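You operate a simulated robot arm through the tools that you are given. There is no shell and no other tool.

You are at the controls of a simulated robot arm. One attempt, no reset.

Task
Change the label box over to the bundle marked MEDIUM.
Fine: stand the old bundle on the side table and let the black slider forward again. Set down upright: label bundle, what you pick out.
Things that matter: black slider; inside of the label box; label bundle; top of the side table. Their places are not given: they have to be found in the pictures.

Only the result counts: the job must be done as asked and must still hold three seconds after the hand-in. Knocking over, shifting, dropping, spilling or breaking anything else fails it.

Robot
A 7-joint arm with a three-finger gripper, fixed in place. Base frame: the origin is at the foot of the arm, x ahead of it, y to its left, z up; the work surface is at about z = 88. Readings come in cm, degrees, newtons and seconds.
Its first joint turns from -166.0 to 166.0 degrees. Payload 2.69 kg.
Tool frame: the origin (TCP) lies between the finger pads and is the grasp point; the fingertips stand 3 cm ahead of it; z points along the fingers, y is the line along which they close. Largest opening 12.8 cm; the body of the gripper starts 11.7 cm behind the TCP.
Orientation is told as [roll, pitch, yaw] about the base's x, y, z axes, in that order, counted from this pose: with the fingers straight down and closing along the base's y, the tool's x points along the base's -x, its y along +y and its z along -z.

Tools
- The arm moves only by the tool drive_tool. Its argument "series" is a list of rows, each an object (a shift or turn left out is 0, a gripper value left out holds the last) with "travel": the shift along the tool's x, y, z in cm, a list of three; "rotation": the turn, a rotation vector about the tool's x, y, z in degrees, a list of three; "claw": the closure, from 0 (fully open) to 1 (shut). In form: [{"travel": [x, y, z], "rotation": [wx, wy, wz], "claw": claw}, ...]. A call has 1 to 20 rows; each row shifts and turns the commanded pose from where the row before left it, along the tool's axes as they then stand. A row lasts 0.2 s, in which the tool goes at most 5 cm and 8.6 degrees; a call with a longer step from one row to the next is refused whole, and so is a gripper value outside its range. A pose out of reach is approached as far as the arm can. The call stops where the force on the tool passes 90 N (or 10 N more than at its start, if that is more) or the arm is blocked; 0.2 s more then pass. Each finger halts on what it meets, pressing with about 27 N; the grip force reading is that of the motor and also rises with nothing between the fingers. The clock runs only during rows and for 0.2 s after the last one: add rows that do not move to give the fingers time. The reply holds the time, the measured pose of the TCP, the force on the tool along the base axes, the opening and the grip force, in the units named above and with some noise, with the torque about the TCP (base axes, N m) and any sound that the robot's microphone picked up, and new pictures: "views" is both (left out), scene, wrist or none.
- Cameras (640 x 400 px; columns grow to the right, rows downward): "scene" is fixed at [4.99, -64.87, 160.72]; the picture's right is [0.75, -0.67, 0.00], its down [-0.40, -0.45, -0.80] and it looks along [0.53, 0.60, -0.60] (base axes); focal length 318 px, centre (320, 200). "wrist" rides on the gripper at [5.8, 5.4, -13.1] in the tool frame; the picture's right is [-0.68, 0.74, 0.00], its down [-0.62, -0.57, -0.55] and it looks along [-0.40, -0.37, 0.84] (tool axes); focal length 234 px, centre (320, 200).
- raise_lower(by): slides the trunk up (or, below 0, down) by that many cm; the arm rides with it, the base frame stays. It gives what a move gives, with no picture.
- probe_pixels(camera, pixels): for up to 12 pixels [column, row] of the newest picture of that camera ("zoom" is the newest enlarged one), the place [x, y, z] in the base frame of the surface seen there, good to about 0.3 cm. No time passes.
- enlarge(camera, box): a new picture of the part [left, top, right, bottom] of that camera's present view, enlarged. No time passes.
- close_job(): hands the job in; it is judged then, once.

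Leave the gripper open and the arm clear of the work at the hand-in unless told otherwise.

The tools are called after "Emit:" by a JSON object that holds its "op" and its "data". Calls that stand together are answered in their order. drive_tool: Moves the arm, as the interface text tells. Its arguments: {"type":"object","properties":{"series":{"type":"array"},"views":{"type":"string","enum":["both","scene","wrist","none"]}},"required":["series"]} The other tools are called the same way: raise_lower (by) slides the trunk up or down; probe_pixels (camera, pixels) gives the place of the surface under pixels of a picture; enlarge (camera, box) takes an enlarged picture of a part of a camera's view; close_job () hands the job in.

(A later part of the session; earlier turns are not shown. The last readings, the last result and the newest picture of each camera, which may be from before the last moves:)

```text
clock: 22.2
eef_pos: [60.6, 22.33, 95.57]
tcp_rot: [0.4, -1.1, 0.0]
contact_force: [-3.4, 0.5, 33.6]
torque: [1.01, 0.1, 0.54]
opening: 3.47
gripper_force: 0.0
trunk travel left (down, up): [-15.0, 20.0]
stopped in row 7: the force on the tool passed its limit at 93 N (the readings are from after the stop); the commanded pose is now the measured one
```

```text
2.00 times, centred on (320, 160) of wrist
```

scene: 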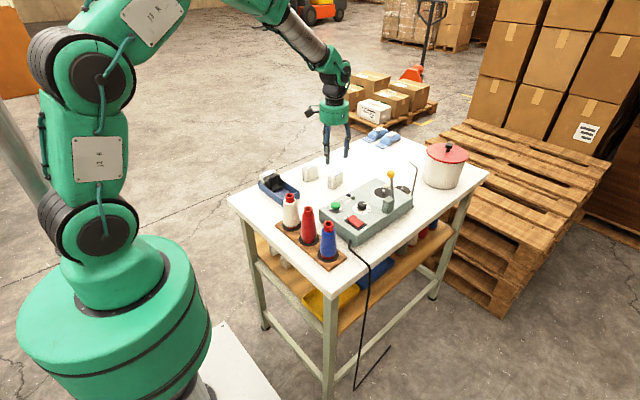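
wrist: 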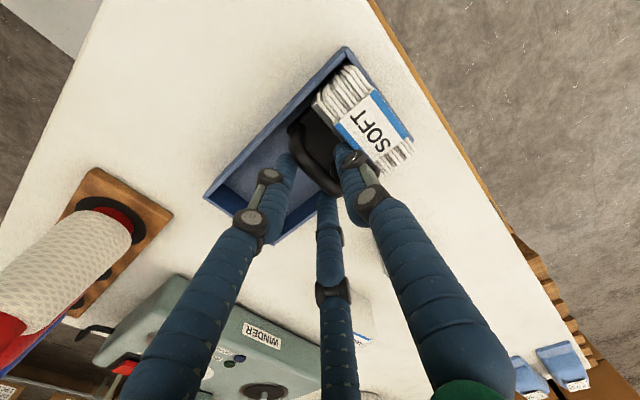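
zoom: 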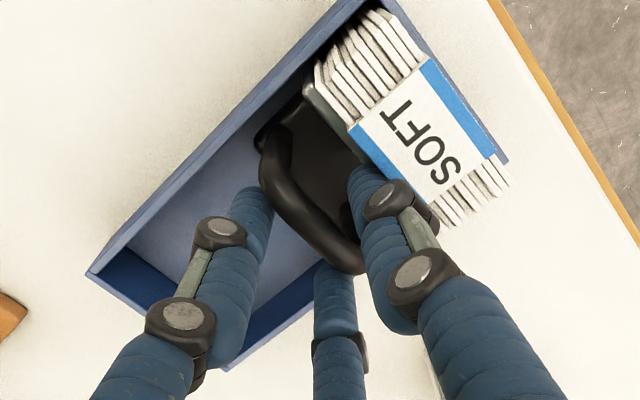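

The single finger touched down at about (60.6, 25.3, z 92.6) – the top of the slider's front plate – so the plate reaches up there. The bar is already well between the fingers (tips 2.7 cm below its top). I'll lift 0.6 cm to free the contact and close onto the bar.

Emit:
{"op": "drive_tool", "data": {"series": [{"travel": [0, 0, -0.6]}, {}], "views": "none"}}

Emit:
{"op": "drive_tool", "data": {"series": [{"travel": [0.3, -0.2, 0], "claw": 0.78}, {"claw": 0.84}, {"claw": 0.9}, {"claw": 1.0}, {}], "views": "both"}}

Emit:
{"op": "enlarge", "data": {"camera": "wrist", "box": [220, 60, 420, 260]}}

```text
clock: 22.8
eef_pos: [60.26, 22.32, 95.51]
tcp_rot: [0.3, -0.5, 0.0]
contact_force: [0.5, -1.2, -0.7]
torque: [-0.02, -0.01, 0.01]
opening: 3.49
gripper_force: 0.1
trunk travel left (down, up): [-15.0, 20.0]
```

```text
clock: 24.0
eef_pos: [60.13, 22.22, 95.69]
tcp_rot: [0.2, -0.6, 0.0]
contact_force: [0.3, 0.8, -4.5]
torque: [-0.06, -0.15, 0.03]
opening: 1.74
gripper_force: 43.3
trunk travel left (down, up): [-15.0, 20.0]
```

scene: 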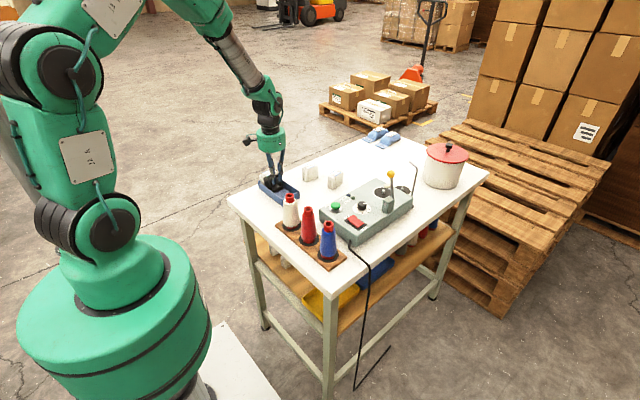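
wrist: 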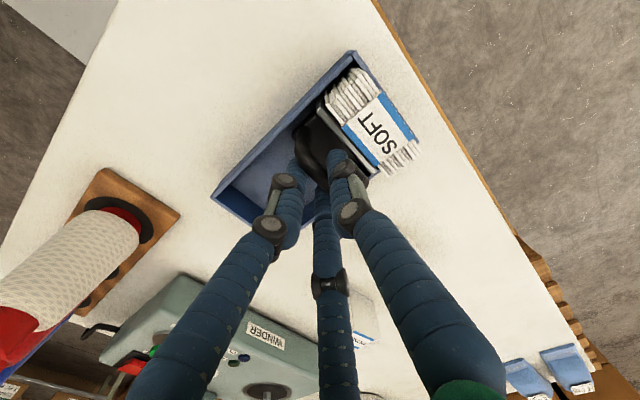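

```text
2.00 times, centred on (320, 160) of wrist
```

zoom: 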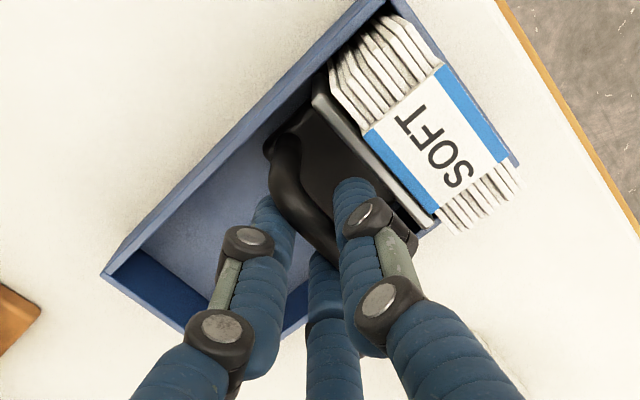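

I hold the bar (opening 1.74, grip 43 N). Now I pull gently −y by 0.6 cm and read the force.

Emit:
{"op": "drive_tool", "data": {"series": [{"travel": [0, -0.3, 0]}, {"travel": [0, -0.3, 0]}, {}], "views": "none"}}

Emit:
{"op": "drive_tool", "data": {"series": [{"travel": [0, -0.4, 0]}, {"travel": [0, -0.4, 0]}, {}], "views": "wrist"}}

```text
clock: 24.8
eef_pos: [60.09, 21.57, 95.76]
tcp_rot: [0.2, -0.7, -0.1]
contact_force: [0.9, 0.8, 0.4]
torque: [-0.06, 0.07, 0.01]
opening: 1.74
gripper_force: 42.7
trunk travel left (down, up): [-15.0, 20.0]
```

```text
clock: 25.6
eef_pos: [60.13, 20.71, 95.7]
tcp_rot: [0.3, -0.7, 0.1]
contact_force: [0.5, 0.8, -1.3]
torque: [-0.05, -0.2, 0.05]
opening: 1.75
gripper_force: 43.2
trunk travel left (down, up): [-15.0, 20.0]
```

wrist: 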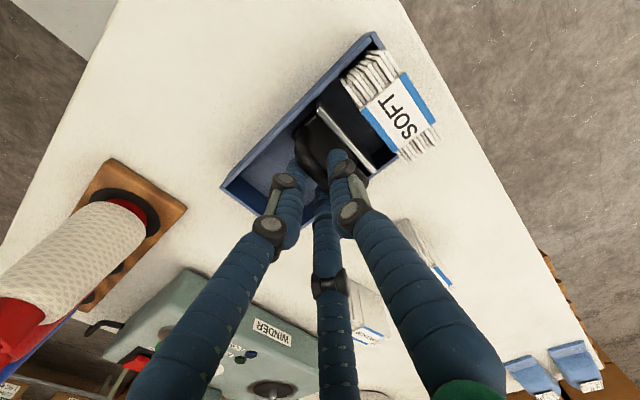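

The slider slides easily (under 1 N) and has left SOFT. I'll keep pulling −y in small steps, watching the force.

Emit:
{"op": "drive_tool", "data": {"series": [{"travel": [0, -0.6, 0]}, {"travel": [0, -0.6, 0]}, {"travel": [0, -0.6, 0]}, {}], "views": "none"}}

Emit:
{"op": "drive_tool", "data": {"series": [{"travel": [0, -0.5, 0]}, {"travel": [0, -0.5, 0]}, {"travel": [0, -0.5, 0]}, {}], "views": "both"}}

```text
clock: 26.6
eef_pos: [60.06, 19.03, 95.82]
tcp_rot: [0.3, -0.7, 0.1]
contact_force: [0.3, 0.8, -2.2]
torque: [-0.07, 0.2, 0.05]
opening: 1.74
gripper_force: 42.9
trunk travel left (down, up): [-15.0, 20.0]
```

```text
clock: 27.6
eef_pos: [60.14, 17.47, 95.68]
tcp_rot: [0.3, -0.8, 0.0]
contact_force: [-5.8, 1.1, 4.9]
torque: [-0.03, 0.42, 0.05]
opening: 1.74
gripper_force: 43.1
trunk travel left (down, up): [-15.0, 20.0]
```

scene: 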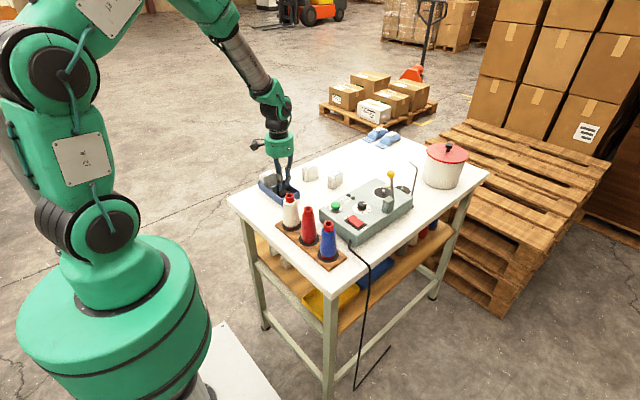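
wrist: 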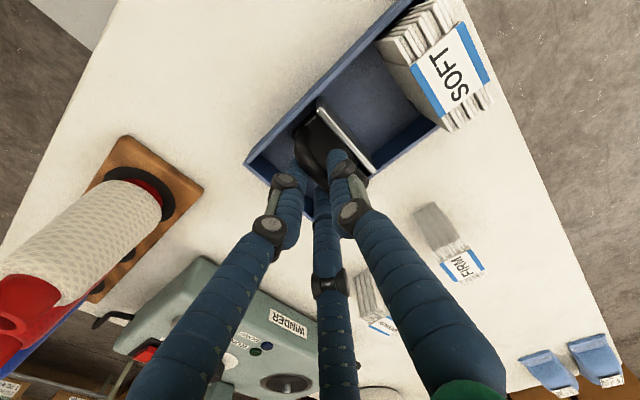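

The slider came back ~4.8 cm with barely any force. I'll continue toward the end stop in small steps to see if there is a latch or stop.

Emit:
{"op": "drive_tool", "data": {"series": [{"travel": [0, -0.5, 0]}, {"travel": [0, -0.5, 0]}, {}], "views": "none"}}

Emit:
{"op": "drive_tool", "data": {"series": [{"travel": [0, -0.4, 0]}, {"travel": [0, -0.4, 0]}, {}], "views": "none"}}

```text
clock: 28.4
eef_pos: [60.09, 16.42, 95.55]
tcp_rot: [0.3, -0.7, 0.1]
contact_force: [-10.4, -2.2, 12.9]
torque: [-0.05, 0.6, 0.04]
opening: 1.74
gripper_force: 42.5
trunk travel left (down, up): [-15.0, 20.0]
```

```text
clock: 29.2
eef_pos: [60.17, 16.07, 95.75]
tcp_rot: [0.2, -0.8, 0.1]
contact_force: [-10.1, 58.2, 0.8]
torque: [0.64, -0.08, 0.06]
opening: 1.77
gripper_force: 43.0
trunk travel left (down, up): [-15.0, 20.0]
```

At y ≈ 16.1 it met its end stop (58 N). I'll ease +0.5 cm, and check whether the tray moved and whether something pulls.

Emit:
{"op": "drive_tool", "data": {"series": [{"travel": [0, 0.4, 0]}, {"travel": [0, 0.2, 0]}, {}], "views": "both"}}

Emit:
{"op": "enlarge", "data": {"camera": "scene", "box": [240, 150, 320, 215]}}

Emit:
{"op": "enlarge", "data": {"camera": "wrist", "box": [220, 0, 500, 200]}}

```text
clock: 30.0
eef_pos: [60.09, 16.25, 95.61]
tcp_rot: [0.1, -0.6, 0.0]
contact_force: [2.8, 8.6, -5.3]
torque: [0.03, -0.55, 0.05]
opening: 1.72
gripper_force: 43.0
trunk travel left (down, up): [-15.0, 20.0]
```

scene: 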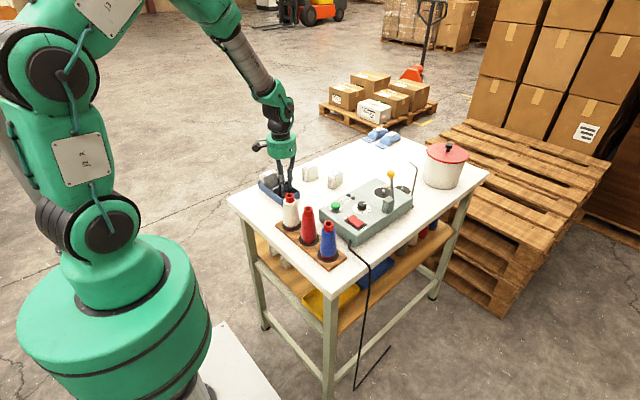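
wrist: 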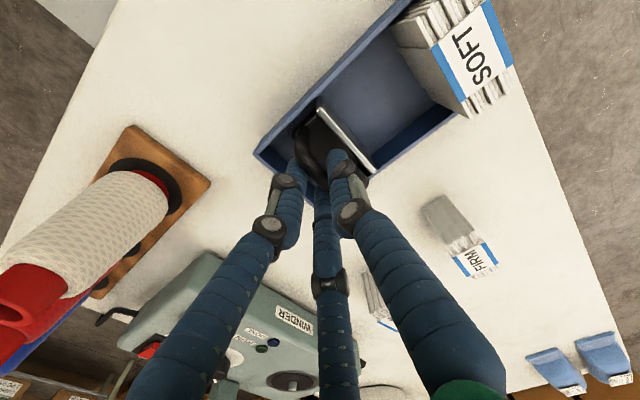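

```text
6.15 times, centred on (280, 182) of scene
```

zoom: 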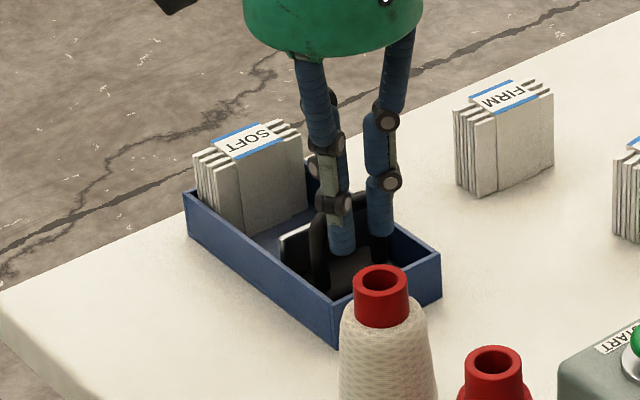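

```text
2.00 times, centred on (360, 100) of wrist
```

zoom: 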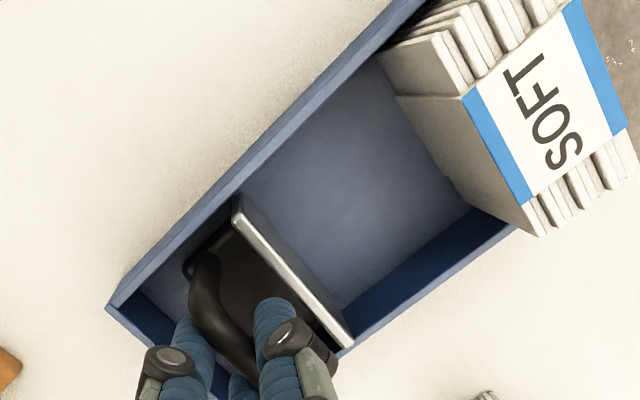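

The tray looks unmoved. I'll ease another 0.4 cm forward and read the force to learn whether a spring or latch holds the slider.

Emit:
{"op": "drive_tool", "data": {"series": [{"travel": [0, 0.4, 0]}, {}, {}], "views": "none"}}

Emit:
{"op": "probe_pixels", "data": {"camera": "scene", "pixels": [[282, 199], [299, 191], [258, 182], [264, 177]]}}

```text
clock: 30.8
eef_pos: [60.15, 16.63, 95.77]
tcp_rot: [0.2, -0.6, 0.0]
contact_force: [6.4, 0.0, -6.0]
torque: [-0.08, 0.0, 0.01]
opening: 1.75
gripper_force: 42.9
trunk travel left (down, up): [-15.0, 20.0]
```

```text
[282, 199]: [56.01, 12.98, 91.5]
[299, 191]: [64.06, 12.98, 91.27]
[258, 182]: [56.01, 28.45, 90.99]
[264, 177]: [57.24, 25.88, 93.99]
```

No force along y at 16.6 now. I'll open the fingers a little (to ~3 cm) and see if the slider stays.

Emit:
{"op": "drive_tool", "data": {"series": [{"claw": 0.8}, {"claw": 0.77}, {}, {}, {}], "views": "both"}}

Emit:
{"op": "enlarge", "data": {"camera": "wrist", "box": [220, 0, 500, 200]}}

```text
clock: 32.0
eef_pos: [60.06, 16.62, 95.64]
tcp_rot: [0.2, -0.6, 0.1]
contact_force: [-0.9, -1.6, 0.0]
torque: [-0.03, 0.01, -0.05]
opening: 2.97
gripper_force: 0.7
trunk travel left (down, up): [-15.0, 20.0]
```

scene: 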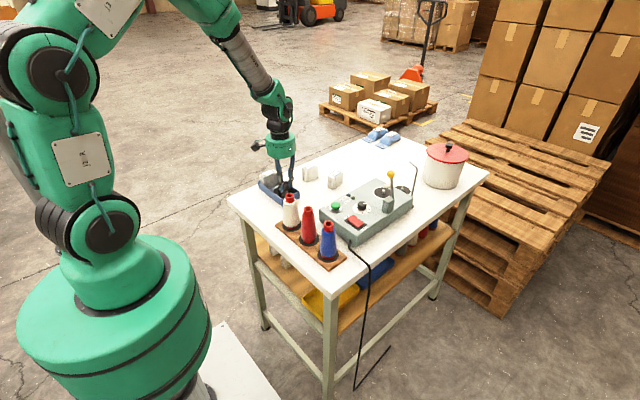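
wrist: 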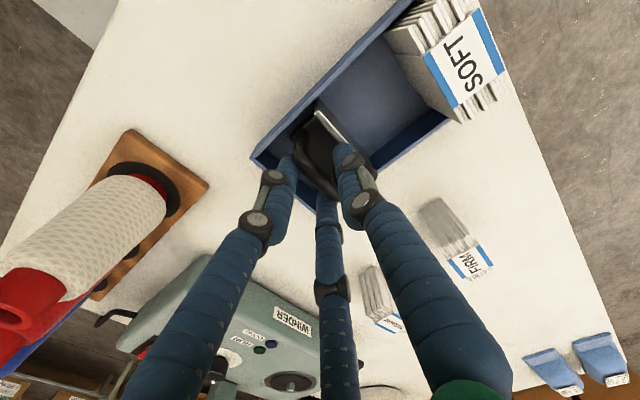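

```text
2.00 times, centred on (360, 100) of wrist
```

zoom: 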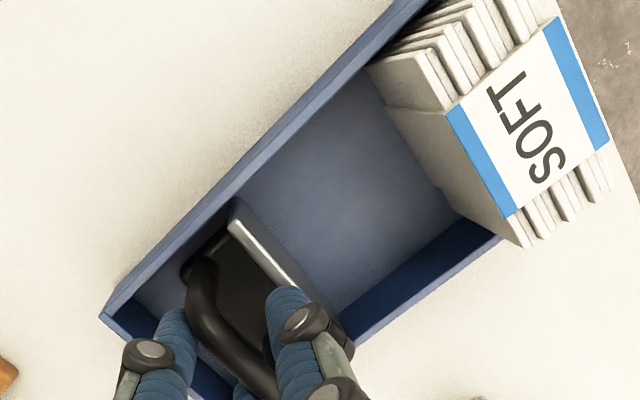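

The slider seems to stay. I'll lift straight up out of the arch and look whether it stays back on its own.

Emit:
{"op": "drive_tool", "data": {"series": [{"travel": [0, 0, -1.5]}, {"travel": [0, 0, -2.0]}, {"travel": [0, 0, -4.0]}, {"travel": [0, 0, -4.0]}, {}], "views": "both"}}

Emit:
{"op": "enlarge", "data": {"camera": "scene", "box": [240, 150, 320, 215]}}

Emit:
{"op": "enlarge", "data": {"camera": "wrist", "box": [220, 0, 420, 200]}}

```text
clock: 33.2
eef_pos: [59.93, 16.59, 107.46]
tcp_rot: [0.2, -0.8, 0.0]
contact_force: [-0.6, -0.4, 0.7]
torque: [0.04, -0.02, 0.01]
opening: 2.96
gripper_force: 0.1
trunk travel left (down, up): [-15.0, 20.0]
```

scene: 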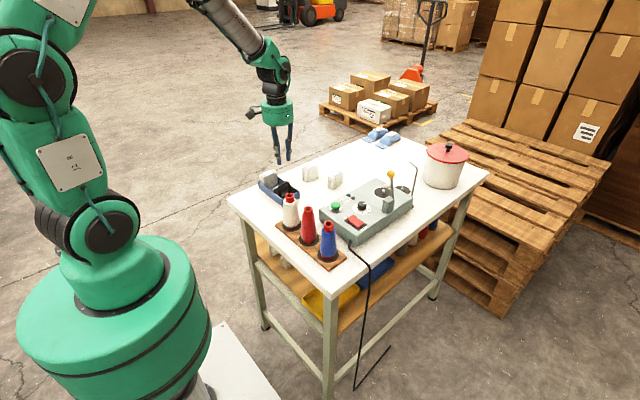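
wrist: 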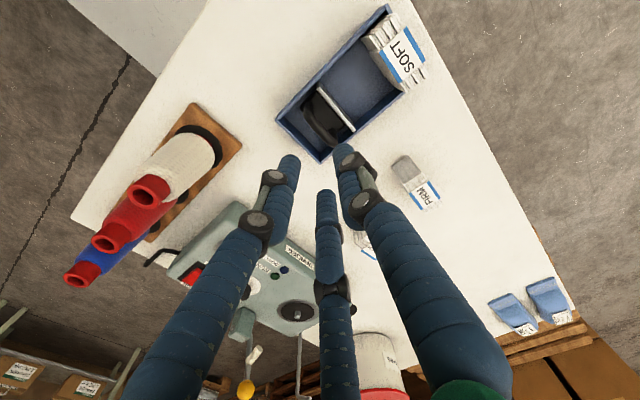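

```text
6.15 times, centred on (280, 182) of scene
```

zoom: 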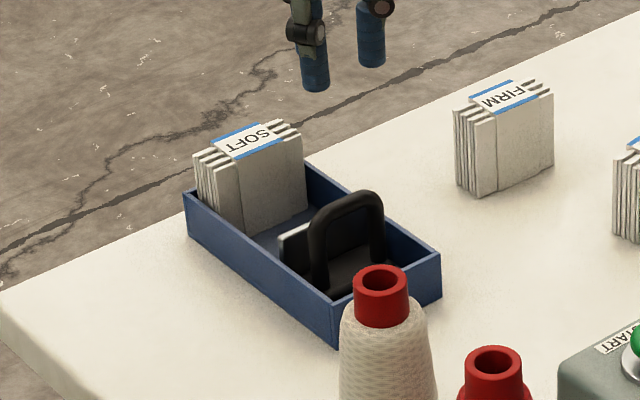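

```text
2.00 times, centred on (320, 100) of wrist
```

zoom: 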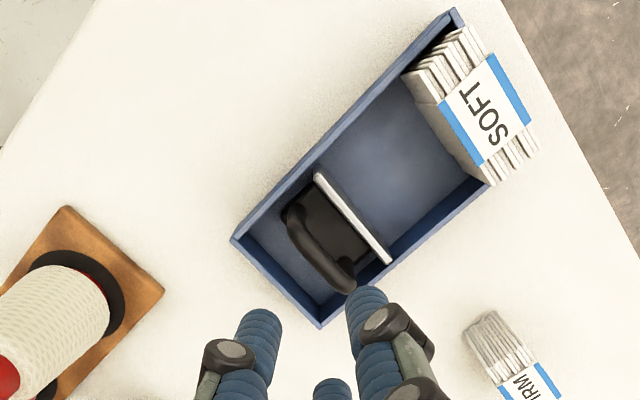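

The slider stays back by itself, and SOFT still stands. I'll probe SOFT's top outline in this wrist zoom: label corners (440,105), (490,55), (530,122), (480,165), page corners (410,75), (460,28), (535,140), (490,185).

Emit:
{"op": "probe_pixels", "data": {"camera": "zoom", "pixels": [[442, 106], [490, 60], [528, 122], [480, 163], [412, 78], [462, 32], [534, 138], [491, 182], [463, 135], [512, 90], [318, 176], [388, 262]]}}

```text
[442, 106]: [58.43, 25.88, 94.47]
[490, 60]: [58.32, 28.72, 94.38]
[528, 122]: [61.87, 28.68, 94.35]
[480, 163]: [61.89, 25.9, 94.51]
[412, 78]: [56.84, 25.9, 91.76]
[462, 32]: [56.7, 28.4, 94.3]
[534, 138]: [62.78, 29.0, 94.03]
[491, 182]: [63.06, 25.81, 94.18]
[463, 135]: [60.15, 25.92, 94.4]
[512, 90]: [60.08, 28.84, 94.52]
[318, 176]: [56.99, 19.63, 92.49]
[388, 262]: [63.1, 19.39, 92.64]
```

SOFT: x 56.7–63.1, y 25.9–28.75, top z 94.4. For the tripod grip, TCP should be at about (59.9, 26.6): two fingers in the tray on its −y face, one over the end wall on its +y face, tips just above the rim. I'll level the tool, open to 5.8 cm, and go above it.

Emit:
{"op": "drive_tool", "data": {"series": [{"travel": [0, 3.4, 0], "rotation": [0.2, 0.8, 0], "claw": 0.55}, {"travel": [0, 3.3, 0]}, {"travel": [0, 3.3, 0]}, {"travel": [0, 0, 4.0]}, {"travel": [0, 0, 4.0]}, {}, {}], "views": "both"}}

Emit:
{"op": "enlarge", "data": {"camera": "wrist", "box": [220, 60, 420, 260]}}

Emit:
{"op": "enlarge", "data": {"camera": "scene", "box": [240, 130, 320, 205]}}

```text
clock: 34.8
eef_pos: [59.91, 26.8, 99.36]
tcp_rot: [0.0, 0.1, 0.1]
contact_force: [0.3, -0.4, 0.0]
torque: [0.02, -0.04, 0.03]
opening: 5.76
gripper_force: 0.1
trunk travel left (down, up): [-15.0, 20.0]
```

scene: 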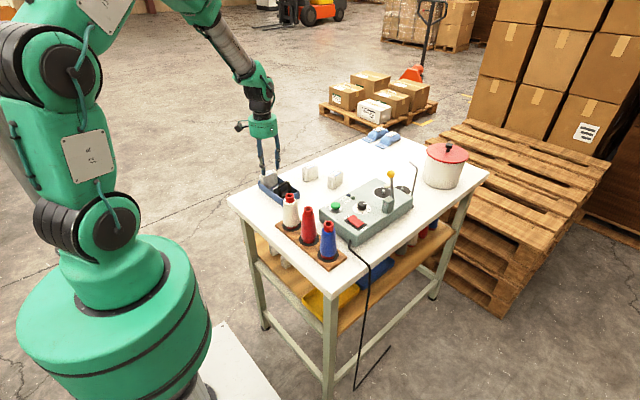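
wrist: 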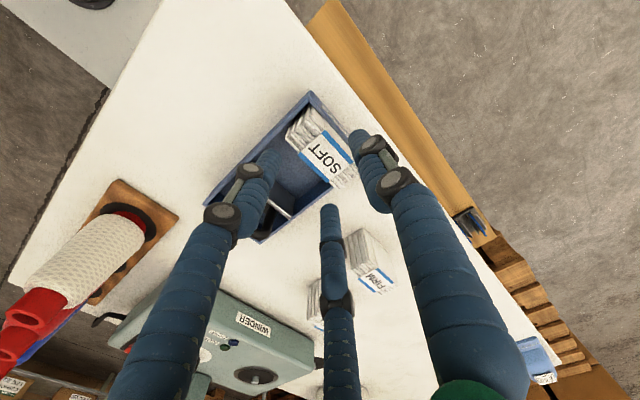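

```text
2.00 times, centred on (320, 160) of wrist
```

zoom: 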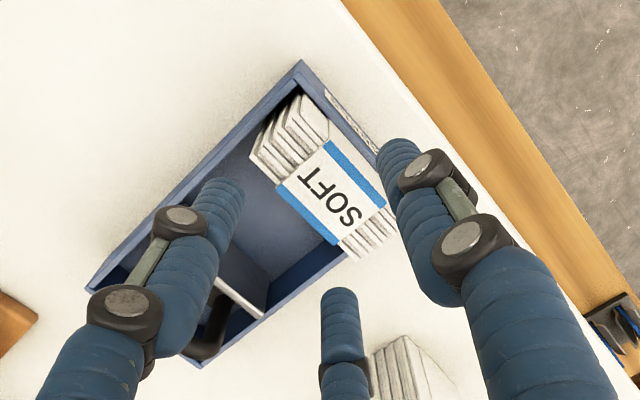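

```text
5.33 times, centred on (280, 168) of scene
```

zoom: 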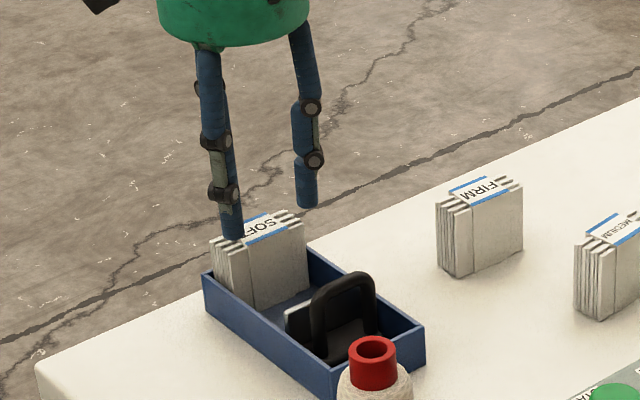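

The fingers frame SOFT well. I'll shift −0.3 in y and lower to TCP z ≈ 94.85 (tips ~0.4 above the rim), checking the force.

Emit:
{"op": "drive_tool", "data": {"series": [{"travel": [0, -0.3, 0]}, {"travel": [0, 0, 1.5]}, {"travel": [0, 0, 1.0]}, {"travel": [0, 0, 1.0]}, {"travel": [0, 0, 0.8]}, {}], "views": "wrist"}}

Emit:
{"op": "enlarge", "data": {"camera": "wrist", "box": [220, 60, 420, 260]}}

```text
clock: 36.2
eef_pos: [59.91, 26.29, 95.0]
tcp_rot: [0.0, 0.2, -0.1]
contact_force: [0.8, 0.0, 0.3]
torque: [0.04, -0.03, 0.0]
opening: 5.75
gripper_force: 0.1
trunk travel left (down, up): [-15.0, 20.0]
```

wrist: 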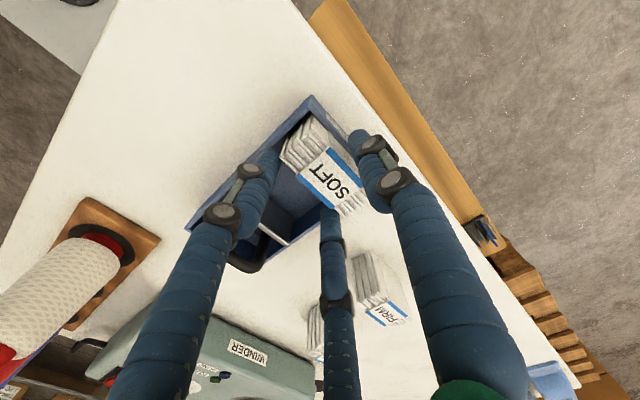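

```text
2.00 times, centred on (320, 160) of wrist
```

zoom: 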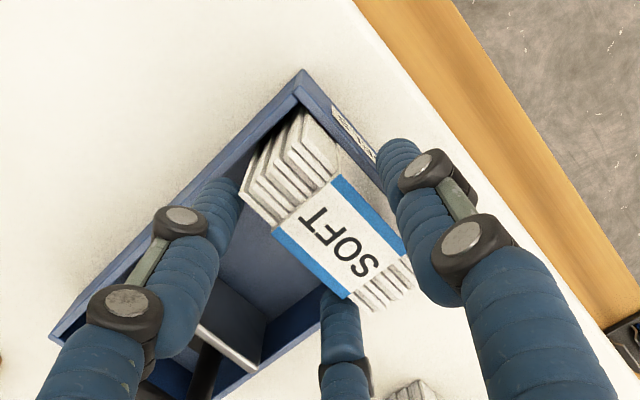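

No contact forces. Now I close gently in stages.

Emit:
{"op": "drive_tool", "data": {"series": [{"claw": 0.6}, {"claw": 0.64}, {"claw": 0.67}, {"claw": 0.7}, {"claw": 0.74}, {}], "views": "both"}}

Emit:
{"op": "enlarge", "data": {"camera": "wrist", "box": [220, 60, 420, 260]}}

Emit:
{"op": "enlarge", "data": {"camera": "scene", "box": [240, 130, 320, 205]}}

```text
clock: 37.6
eef_pos: [59.88, 26.32, 94.87]
tcp_rot: [0.0, 0.2, -0.1]
contact_force: [-0.1, 0.6, 0.6]
torque: [0.02, -0.01, 0.04]
opening: 4.33
gripper_force: 27.4
trunk travel left (down, up): [-15.0, 20.0]
```

scene: 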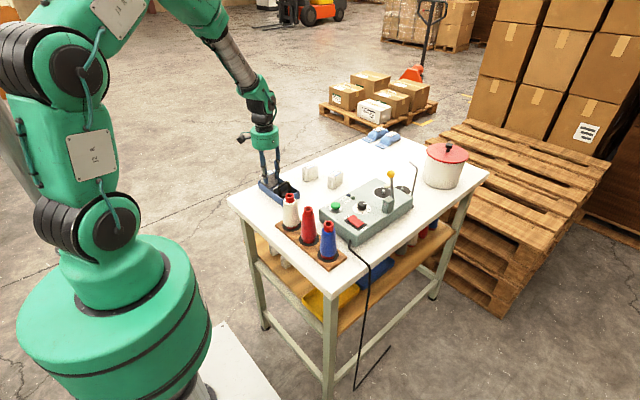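
wrist: 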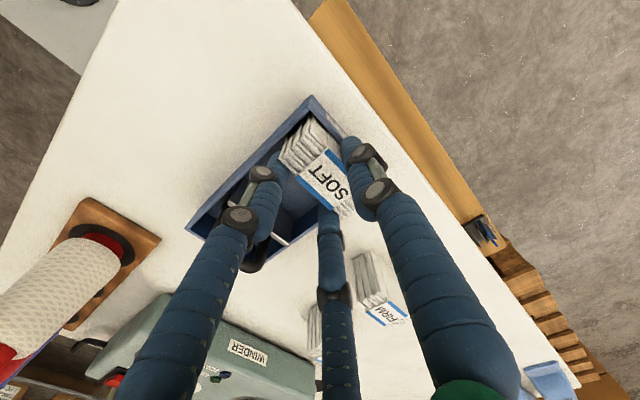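

```text
2.00 times, centred on (320, 160) of wrist
```

zoom: 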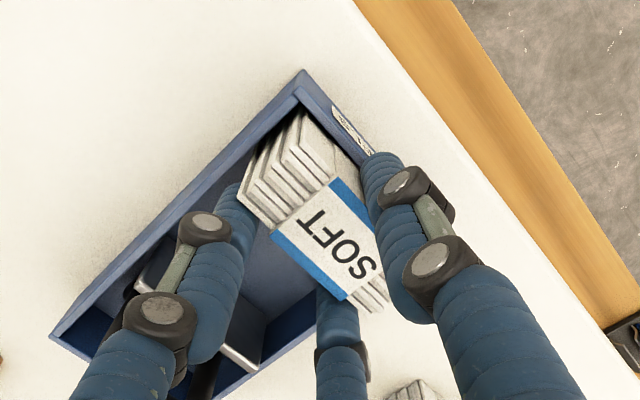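

```text
5.33 times, centred on (280, 168) of scene
```

zoom: 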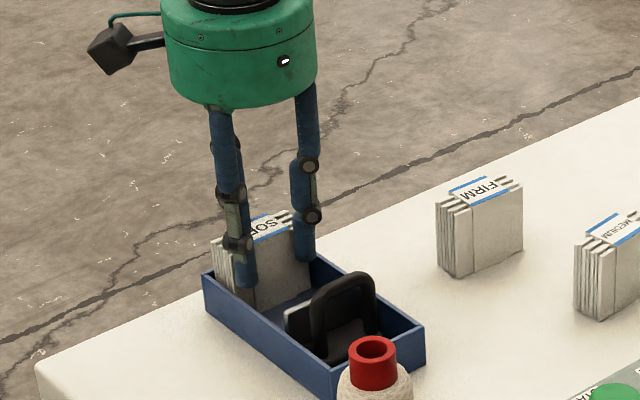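

SOFT is gripped (opening 4.33, 27 N). I'll tighten a little and lift slowly straight up.

Emit:
{"op": "drive_tool", "data": {"series": [{"claw": 0.9}, {}, {"travel": [0, 0, -0.8]}, {"travel": [0, 0, -1.0]}, {}], "views": "both"}}

Emit:
{"op": "enlarge", "data": {"camera": "scene", "box": [240, 130, 320, 205]}}

```text
clock: 38.8
eef_pos: [59.86, 26.37, 96.75]
tcp_rot: [0.0, 0.2, 0.0]
contact_force: [-0.4, -0.1, -0.5]
torque: [0.01, 0.01, 0.02]
opening: 4.33
gripper_force: 27.6
trunk travel left (down, up): [-15.0, 20.0]
```

scene: 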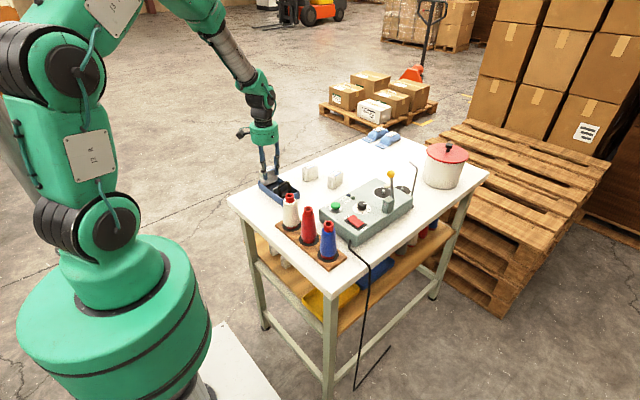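
wrist: 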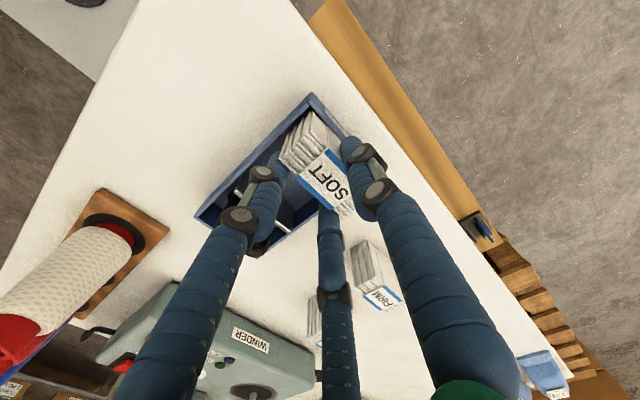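

```text
5.33 times, centred on (280, 168) of scene
```

zoom: 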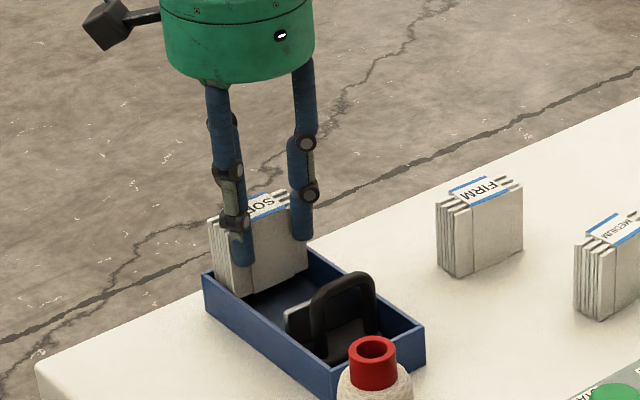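

SOFT comes along cleanly. Raising to z ≈ 110, then carrying it to the free table area at about (91, 16).

Emit:
{"op": "drive_tool", "data": {"series": [{"travel": [0, 0, -2.0]}, {"travel": [0, 0, -3.0]}, {"travel": [0, 0, -4.0]}, {"travel": [0, 0, -4.0]}, {"travel": [-2.5, -0.8, 0]}, {"travel": [-3.9, -1.3, 0]}, {"travel": [-3.9, -1.4, 0]}, {"travel": [-3.9, -1.4, 0]}, {"travel": [-3.9, -1.4, 0]}, {"travel": [-3.9, -1.4, 0]}, {"travel": [-3.9, -1.4, 0]}, {"travel": [-3.2, -1.2, 0]}, {"travel": [-2.0, -0.7, 0]}, {}, {}], "views": "both"}}

Emit:
{"op": "enlarge", "data": {"camera": "scene", "box": [300, 110, 400, 205]}}

```text
clock: 42.0
eef_pos: [90.95, 15.29, 109.65]
tcp_rot: [0.0, 0.2, 0.0]
contact_force: [-0.4, -0.2, 0.2]
torque: [0.02, -0.04, 0.01]
opening: 4.31
gripper_force: 27.4
trunk travel left (down, up): [-15.0, 20.0]
```

scene: 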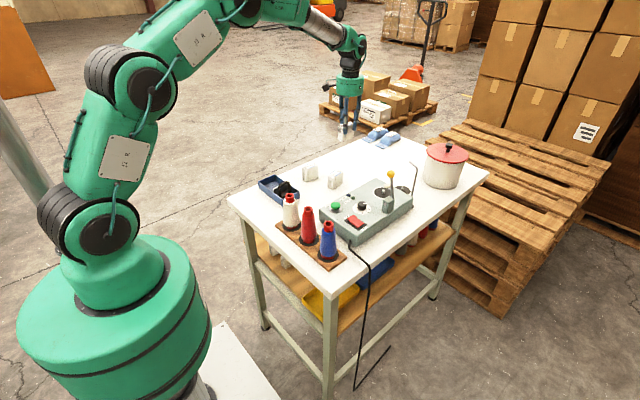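
wrist: 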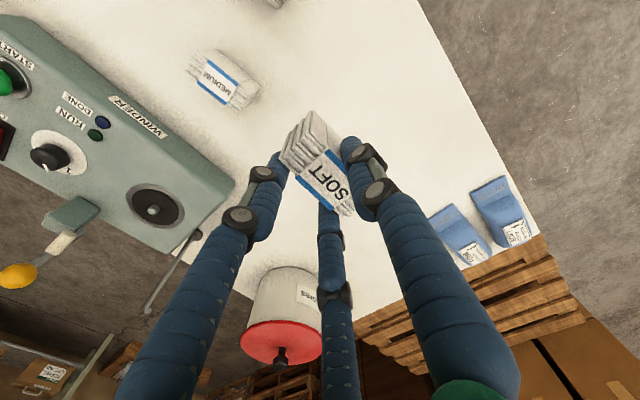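

```text
4.21 times, centred on (350, 158) of scene
```

zoom: 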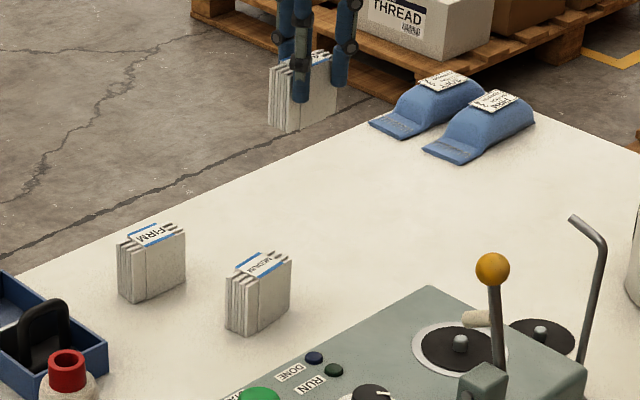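

The spot beneath is clear. Lowering SOFT: first to TCP z ≈ 95.5, then in small steps until it touches.

Emit:
{"op": "drive_tool", "data": {"series": [{"travel": [0, 0, 3.5]}, {"travel": [0, 0, 3.5]}, {"travel": [0, 0, 3.5]}, {"travel": [0, 0, 2.5]}, {"travel": [0, 0, 1.0]}, {}], "views": "none"}}

Emit:
{"op": "drive_tool", "data": {"series": [{"travel": [0, 0, 0.4]}, {"travel": [0, 0, 0.3]}, {}], "views": "none"}}

```text
clock: 43.4
eef_pos: [91.06, 15.36, 95.53]
tcp_rot: [0.0, 0.1, 0.0]
contact_force: [-0.4, 0.3, -1.4]
torque: [0.02, 0.03, 0.01]
opening: 4.31
gripper_force: 26.8
trunk travel left (down, up): [-15.0, 20.0]
```

```text
clock: 44.2
eef_pos: [91.16, 15.3, 94.95]
tcp_rot: [0.1, 0.3, 0.0]
contact_force: [0.1, 1.0, -1.0]
torque: [-0.01, 0.02, 0.02]
opening: 4.32
gripper_force: 26.8
trunk travel left (down, up): [-15.0, 20.0]
```

Emit:
{"op": "drive_tool", "data": {"series": [{"travel": [0, 0, 0.25]}, {}, {}], "views": "none"}}

Emit:
{"op": "drive_tool", "data": {"series": [{"travel": [0, 0, 0.15]}, {}, {}], "views": "both"}}

Emit:
{"op": "enlarge", "data": {"camera": "scene", "box": [310, 130, 380, 195]}}

```text
clock: 45.0
eef_pos: [90.96, 15.38, 94.63]
tcp_rot: [-0.1, 0.1, 0.0]
contact_force: [0.8, -0.5, -0.7]
torque: [0.01, 0.02, -0.01]
opening: 4.33
gripper_force: 26.7
trunk travel left (down, up): [-15.0, 20.0]
```

```text
clock: 45.8
eef_pos: [91.04, 15.38, 94.54]
tcp_rot: [0.0, 0.2, 0.1]
contact_force: [0.0, -1.6, 6.4]
torque: [0.08, 0.03, -0.01]
opening: 4.35
gripper_force: 26.8
trunk travel left (down, up): [-15.0, 20.0]
```

scene: 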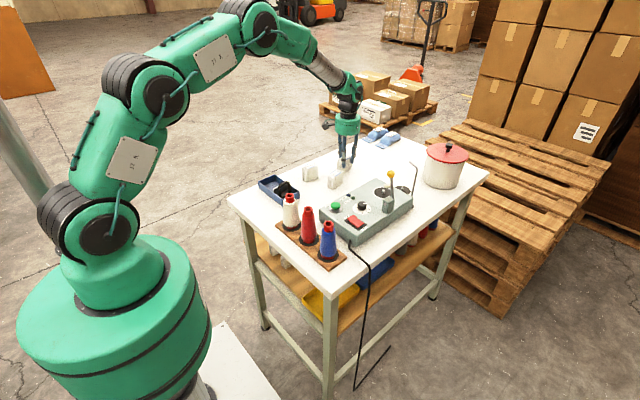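
wrist: 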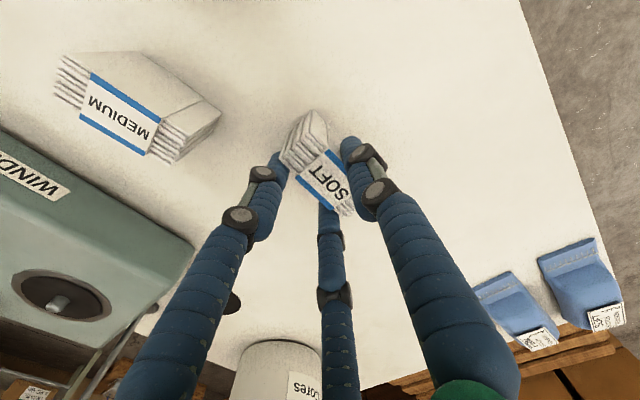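

```text
6.15 times, centred on (345, 162) of scene
```

zoom: 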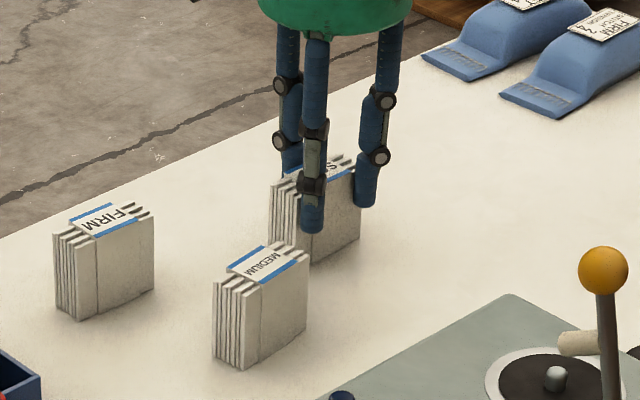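

SOFT touches the table (6 N upward). Opening in stages and rising.

Emit:
{"op": "drive_tool", "data": {"series": [{"claw": 0.66}, {"claw": 0.62}, {"claw": 0.56}, {"claw": 0.48}, {}, {"travel": [0, 0, -1.5]}, {"travel": [0, 0, -3.0]}, {"travel": [0, 0, -4.0]}, {"travel": [0, 0, -4.0]}, {}], "views": "both"}}

Emit:
{"op": "enlarge", "data": {"camera": "scene", "box": [300, 130, 380, 195]}}

Emit:
{"op": "enlarge", "data": {"camera": "wrist", "box": [140, 0, 420, 200]}}

```text
clock: 48.0
eef_pos: [90.95, 15.23, 107.05]
tcp_rot: [0.0, 0.3, 0.1]
contact_force: [-0.1, -0.7, 0.1]
torque: [0.03, -0.05, -0.02]
opening: 6.66
gripper_force: 0.1
trunk travel left (down, up): [-15.0, 20.0]
```

scene: 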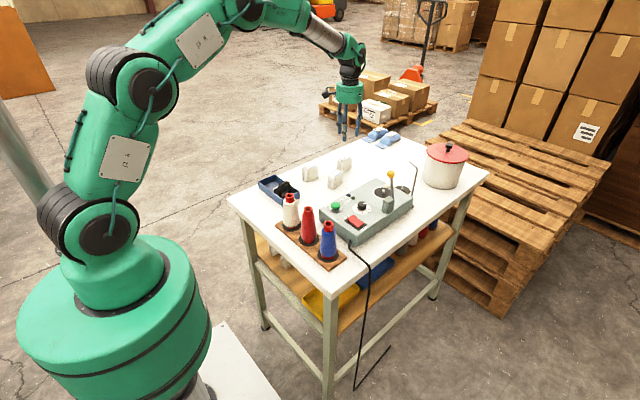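
wrist: 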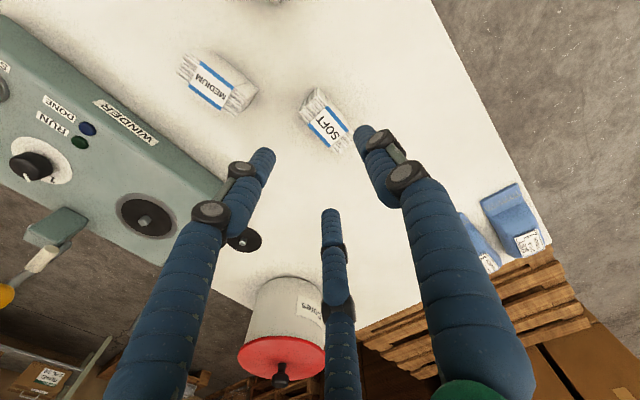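

```text
6.15 times, centred on (340, 162) of scene
```

zoom: 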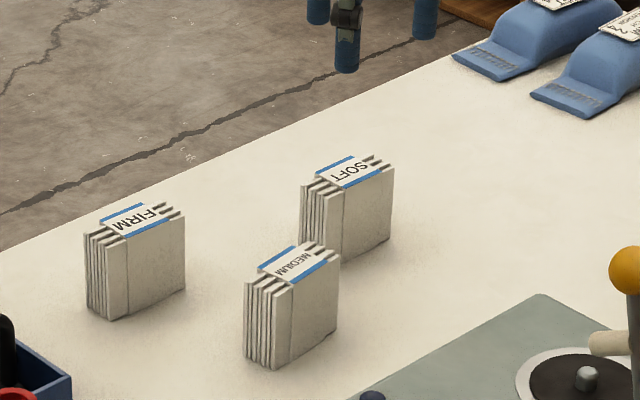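

```text
2.00 times, centred on (280, 100) of wrist
```

zoom: 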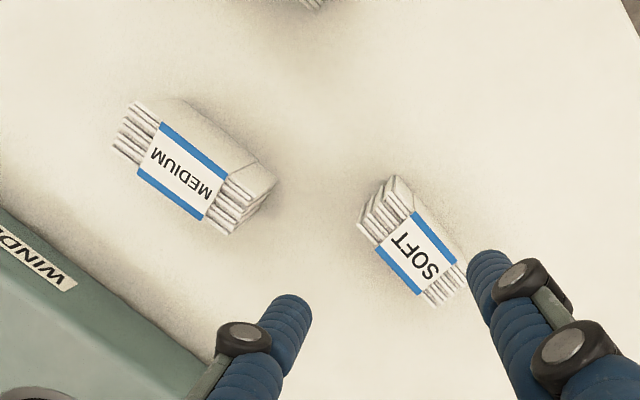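

SOFT stands upright on the table. Now measuring MEDIUM in this zoom: label corners (163,126), (228,172), (203,217), (140,172) and page corners.

Emit:
{"op": "probe_pixels", "data": {"camera": "zoom", "pixels": [[163, 127], [226, 173], [203, 217], [141, 172], [183, 170], [137, 103], [115, 148], [270, 180], [230, 230], [195, 152], [172, 195], [250, 170]]}}

```text
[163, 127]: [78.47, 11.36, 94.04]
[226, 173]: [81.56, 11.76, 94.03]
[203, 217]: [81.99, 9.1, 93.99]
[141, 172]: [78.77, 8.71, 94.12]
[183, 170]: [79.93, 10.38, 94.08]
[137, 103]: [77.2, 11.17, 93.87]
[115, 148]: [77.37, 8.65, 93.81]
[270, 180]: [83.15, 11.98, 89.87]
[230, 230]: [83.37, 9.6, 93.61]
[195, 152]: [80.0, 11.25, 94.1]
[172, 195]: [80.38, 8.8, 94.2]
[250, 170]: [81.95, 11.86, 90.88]
```

MEDIUM's centre is (80.2, 10.2), yaw about +7.2°. I'll go above it with yaw +7.2 (tool z −7.2), TCP offset 0.7 toward the two-finger side: (80.3, 9.5).

Emit:
{"op": "drive_tool", "data": {"series": [{"travel": [3.6, -1.9, 0], "claw": 0.55}, {"travel": [3.6, -1.9, 0]}, {"travel": [3.46, -1.91, 0]}, {"rotation": [0, 0, -7.2]}, {"travel": [0, 0, 4.0]}, {"travel": [0, 0, 4.0]}, {}, {}], "views": "both"}}

Emit:
{"op": "enlarge", "data": {"camera": "wrist", "box": [220, 60, 420, 260]}}

```text
clock: 49.8
eef_pos: [80.44, 9.61, 99.16]
tcp_rot: [0.1, 0.1, 7.2]
contact_force: [0.1, -0.4, 0.4]
torque: [0.04, -0.02, 0.01]
opening: 5.75
gripper_force: 0.2
trunk travel left (down, up): [-15.0, 20.0]
```

scene: 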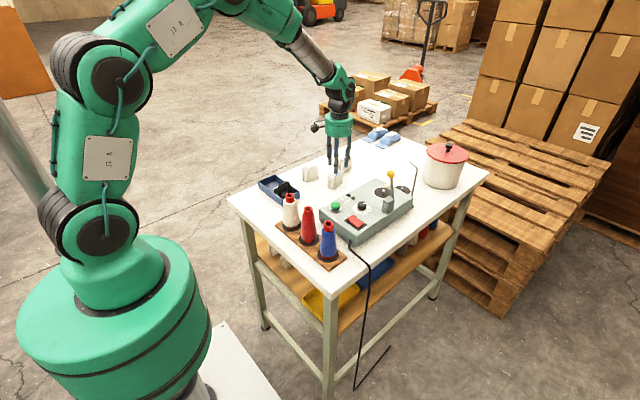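
wrist: 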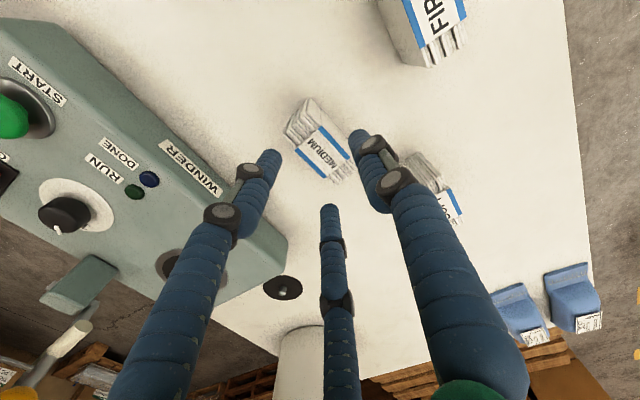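

```text
2.00 times, centred on (320, 160) of wrist
```

zoom: 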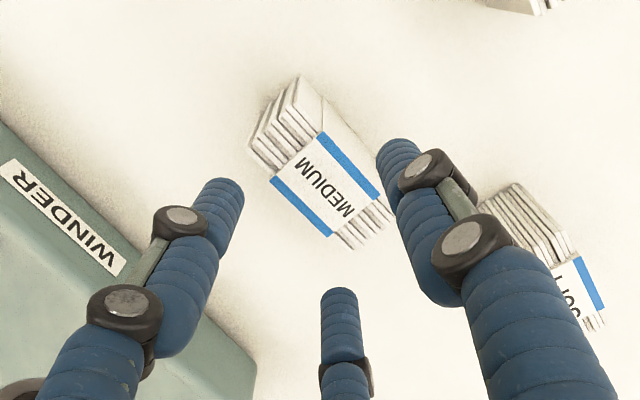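

Alignment is close; I'll shift 0.3 along tool x and −0.2 along tool y, then lower to TCP z ≈ 94.5.

Emit:
{"op": "drive_tool", "data": {"series": [{"travel": [0.3, -0.2, 0]}, {"travel": [0, 0, 1.6]}, {"travel": [0, 0, 1.2]}, {"travel": [0, 0, 1.0]}, {"travel": [0, 0, 0.8]}, {}], "views": "wrist"}}

Emit:
{"op": "enlarge", "data": {"camera": "wrist", "box": [220, 60, 420, 260]}}

```text
clock: 51.2
eef_pos: [80.23, 9.31, 94.46]
tcp_rot: [0.1, 0.1, 7.2]
contact_force: [-0.1, 0.3, 0.1]
torque: [-0.01, 0.01, 0.0]
opening: 5.76
gripper_force: 0.1
trunk travel left (down, up): [-15.0, 20.0]
```

wrist: 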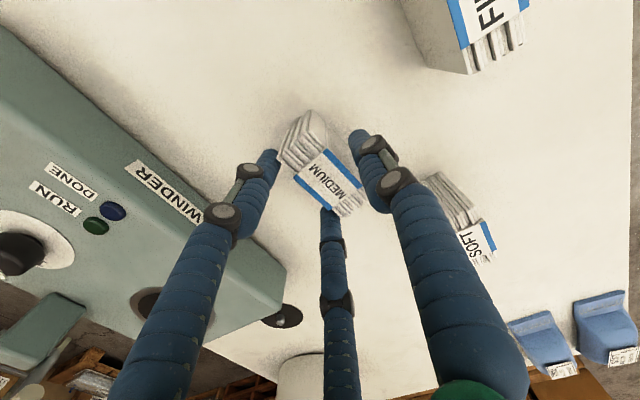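

```text
2.00 times, centred on (320, 160) of wrist
```

zoom: 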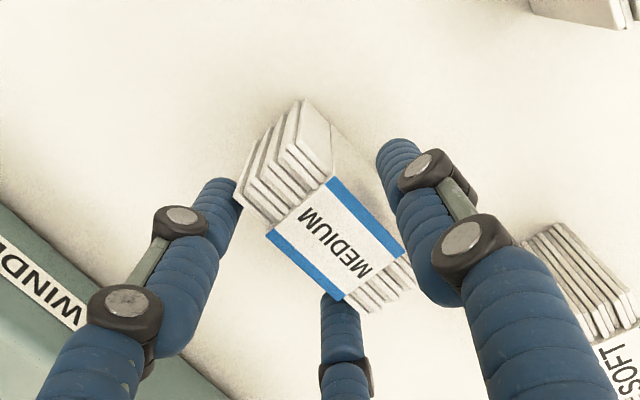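

The view matches the successful SOFT grasp. Closing in stages.

Emit:
{"op": "drive_tool", "data": {"series": [{"claw": 0.6}, {"claw": 0.64}, {"claw": 0.67}, {"claw": 0.7}, {"claw": 0.74}, {}, {"claw": 0.9}, {}], "views": "both"}}

Emit:
{"op": "enlarge", "data": {"camera": "wrist", "box": [220, 60, 420, 260]}}

Emit:
{"op": "enlarge", "data": {"camera": "scene", "box": [300, 130, 380, 200]}}

```text
clock: 53.0
eef_pos: [80.16, 9.35, 94.5]
tcp_rot: [-0.1, 0.2, 7.2]
contact_force: [0.8, 0.6, 0.7]
torque: [0.01, -0.02, 0.0]
opening: 4.32
gripper_force: 27.4
trunk travel left (down, up): [-15.0, 20.0]
```

scene: 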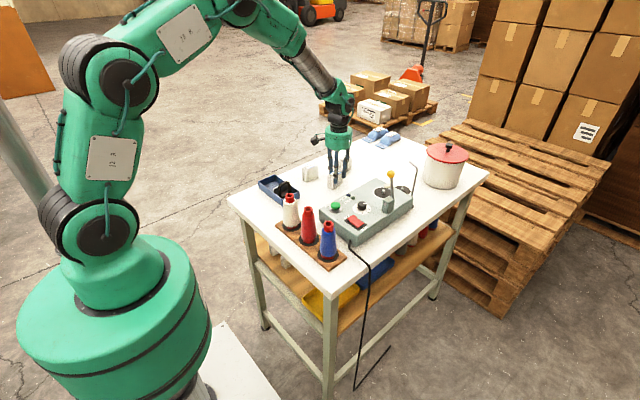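
wrist: 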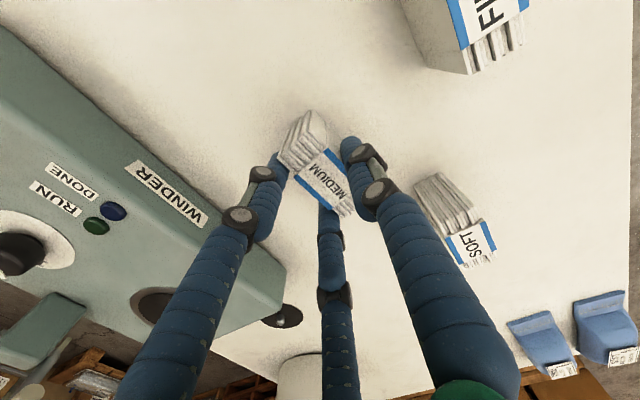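

```text
2.00 times, centred on (320, 160) of wrist
```

zoom: 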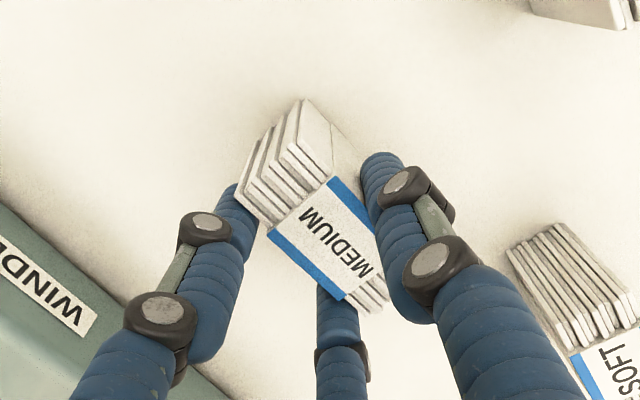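

```text
5.71 times, centred on (340, 165) of scene
```

zoom: 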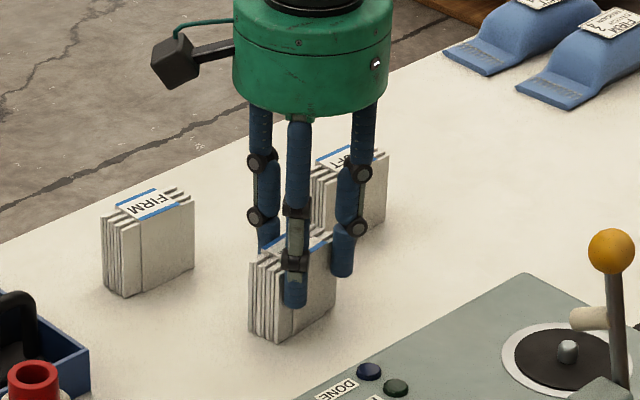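

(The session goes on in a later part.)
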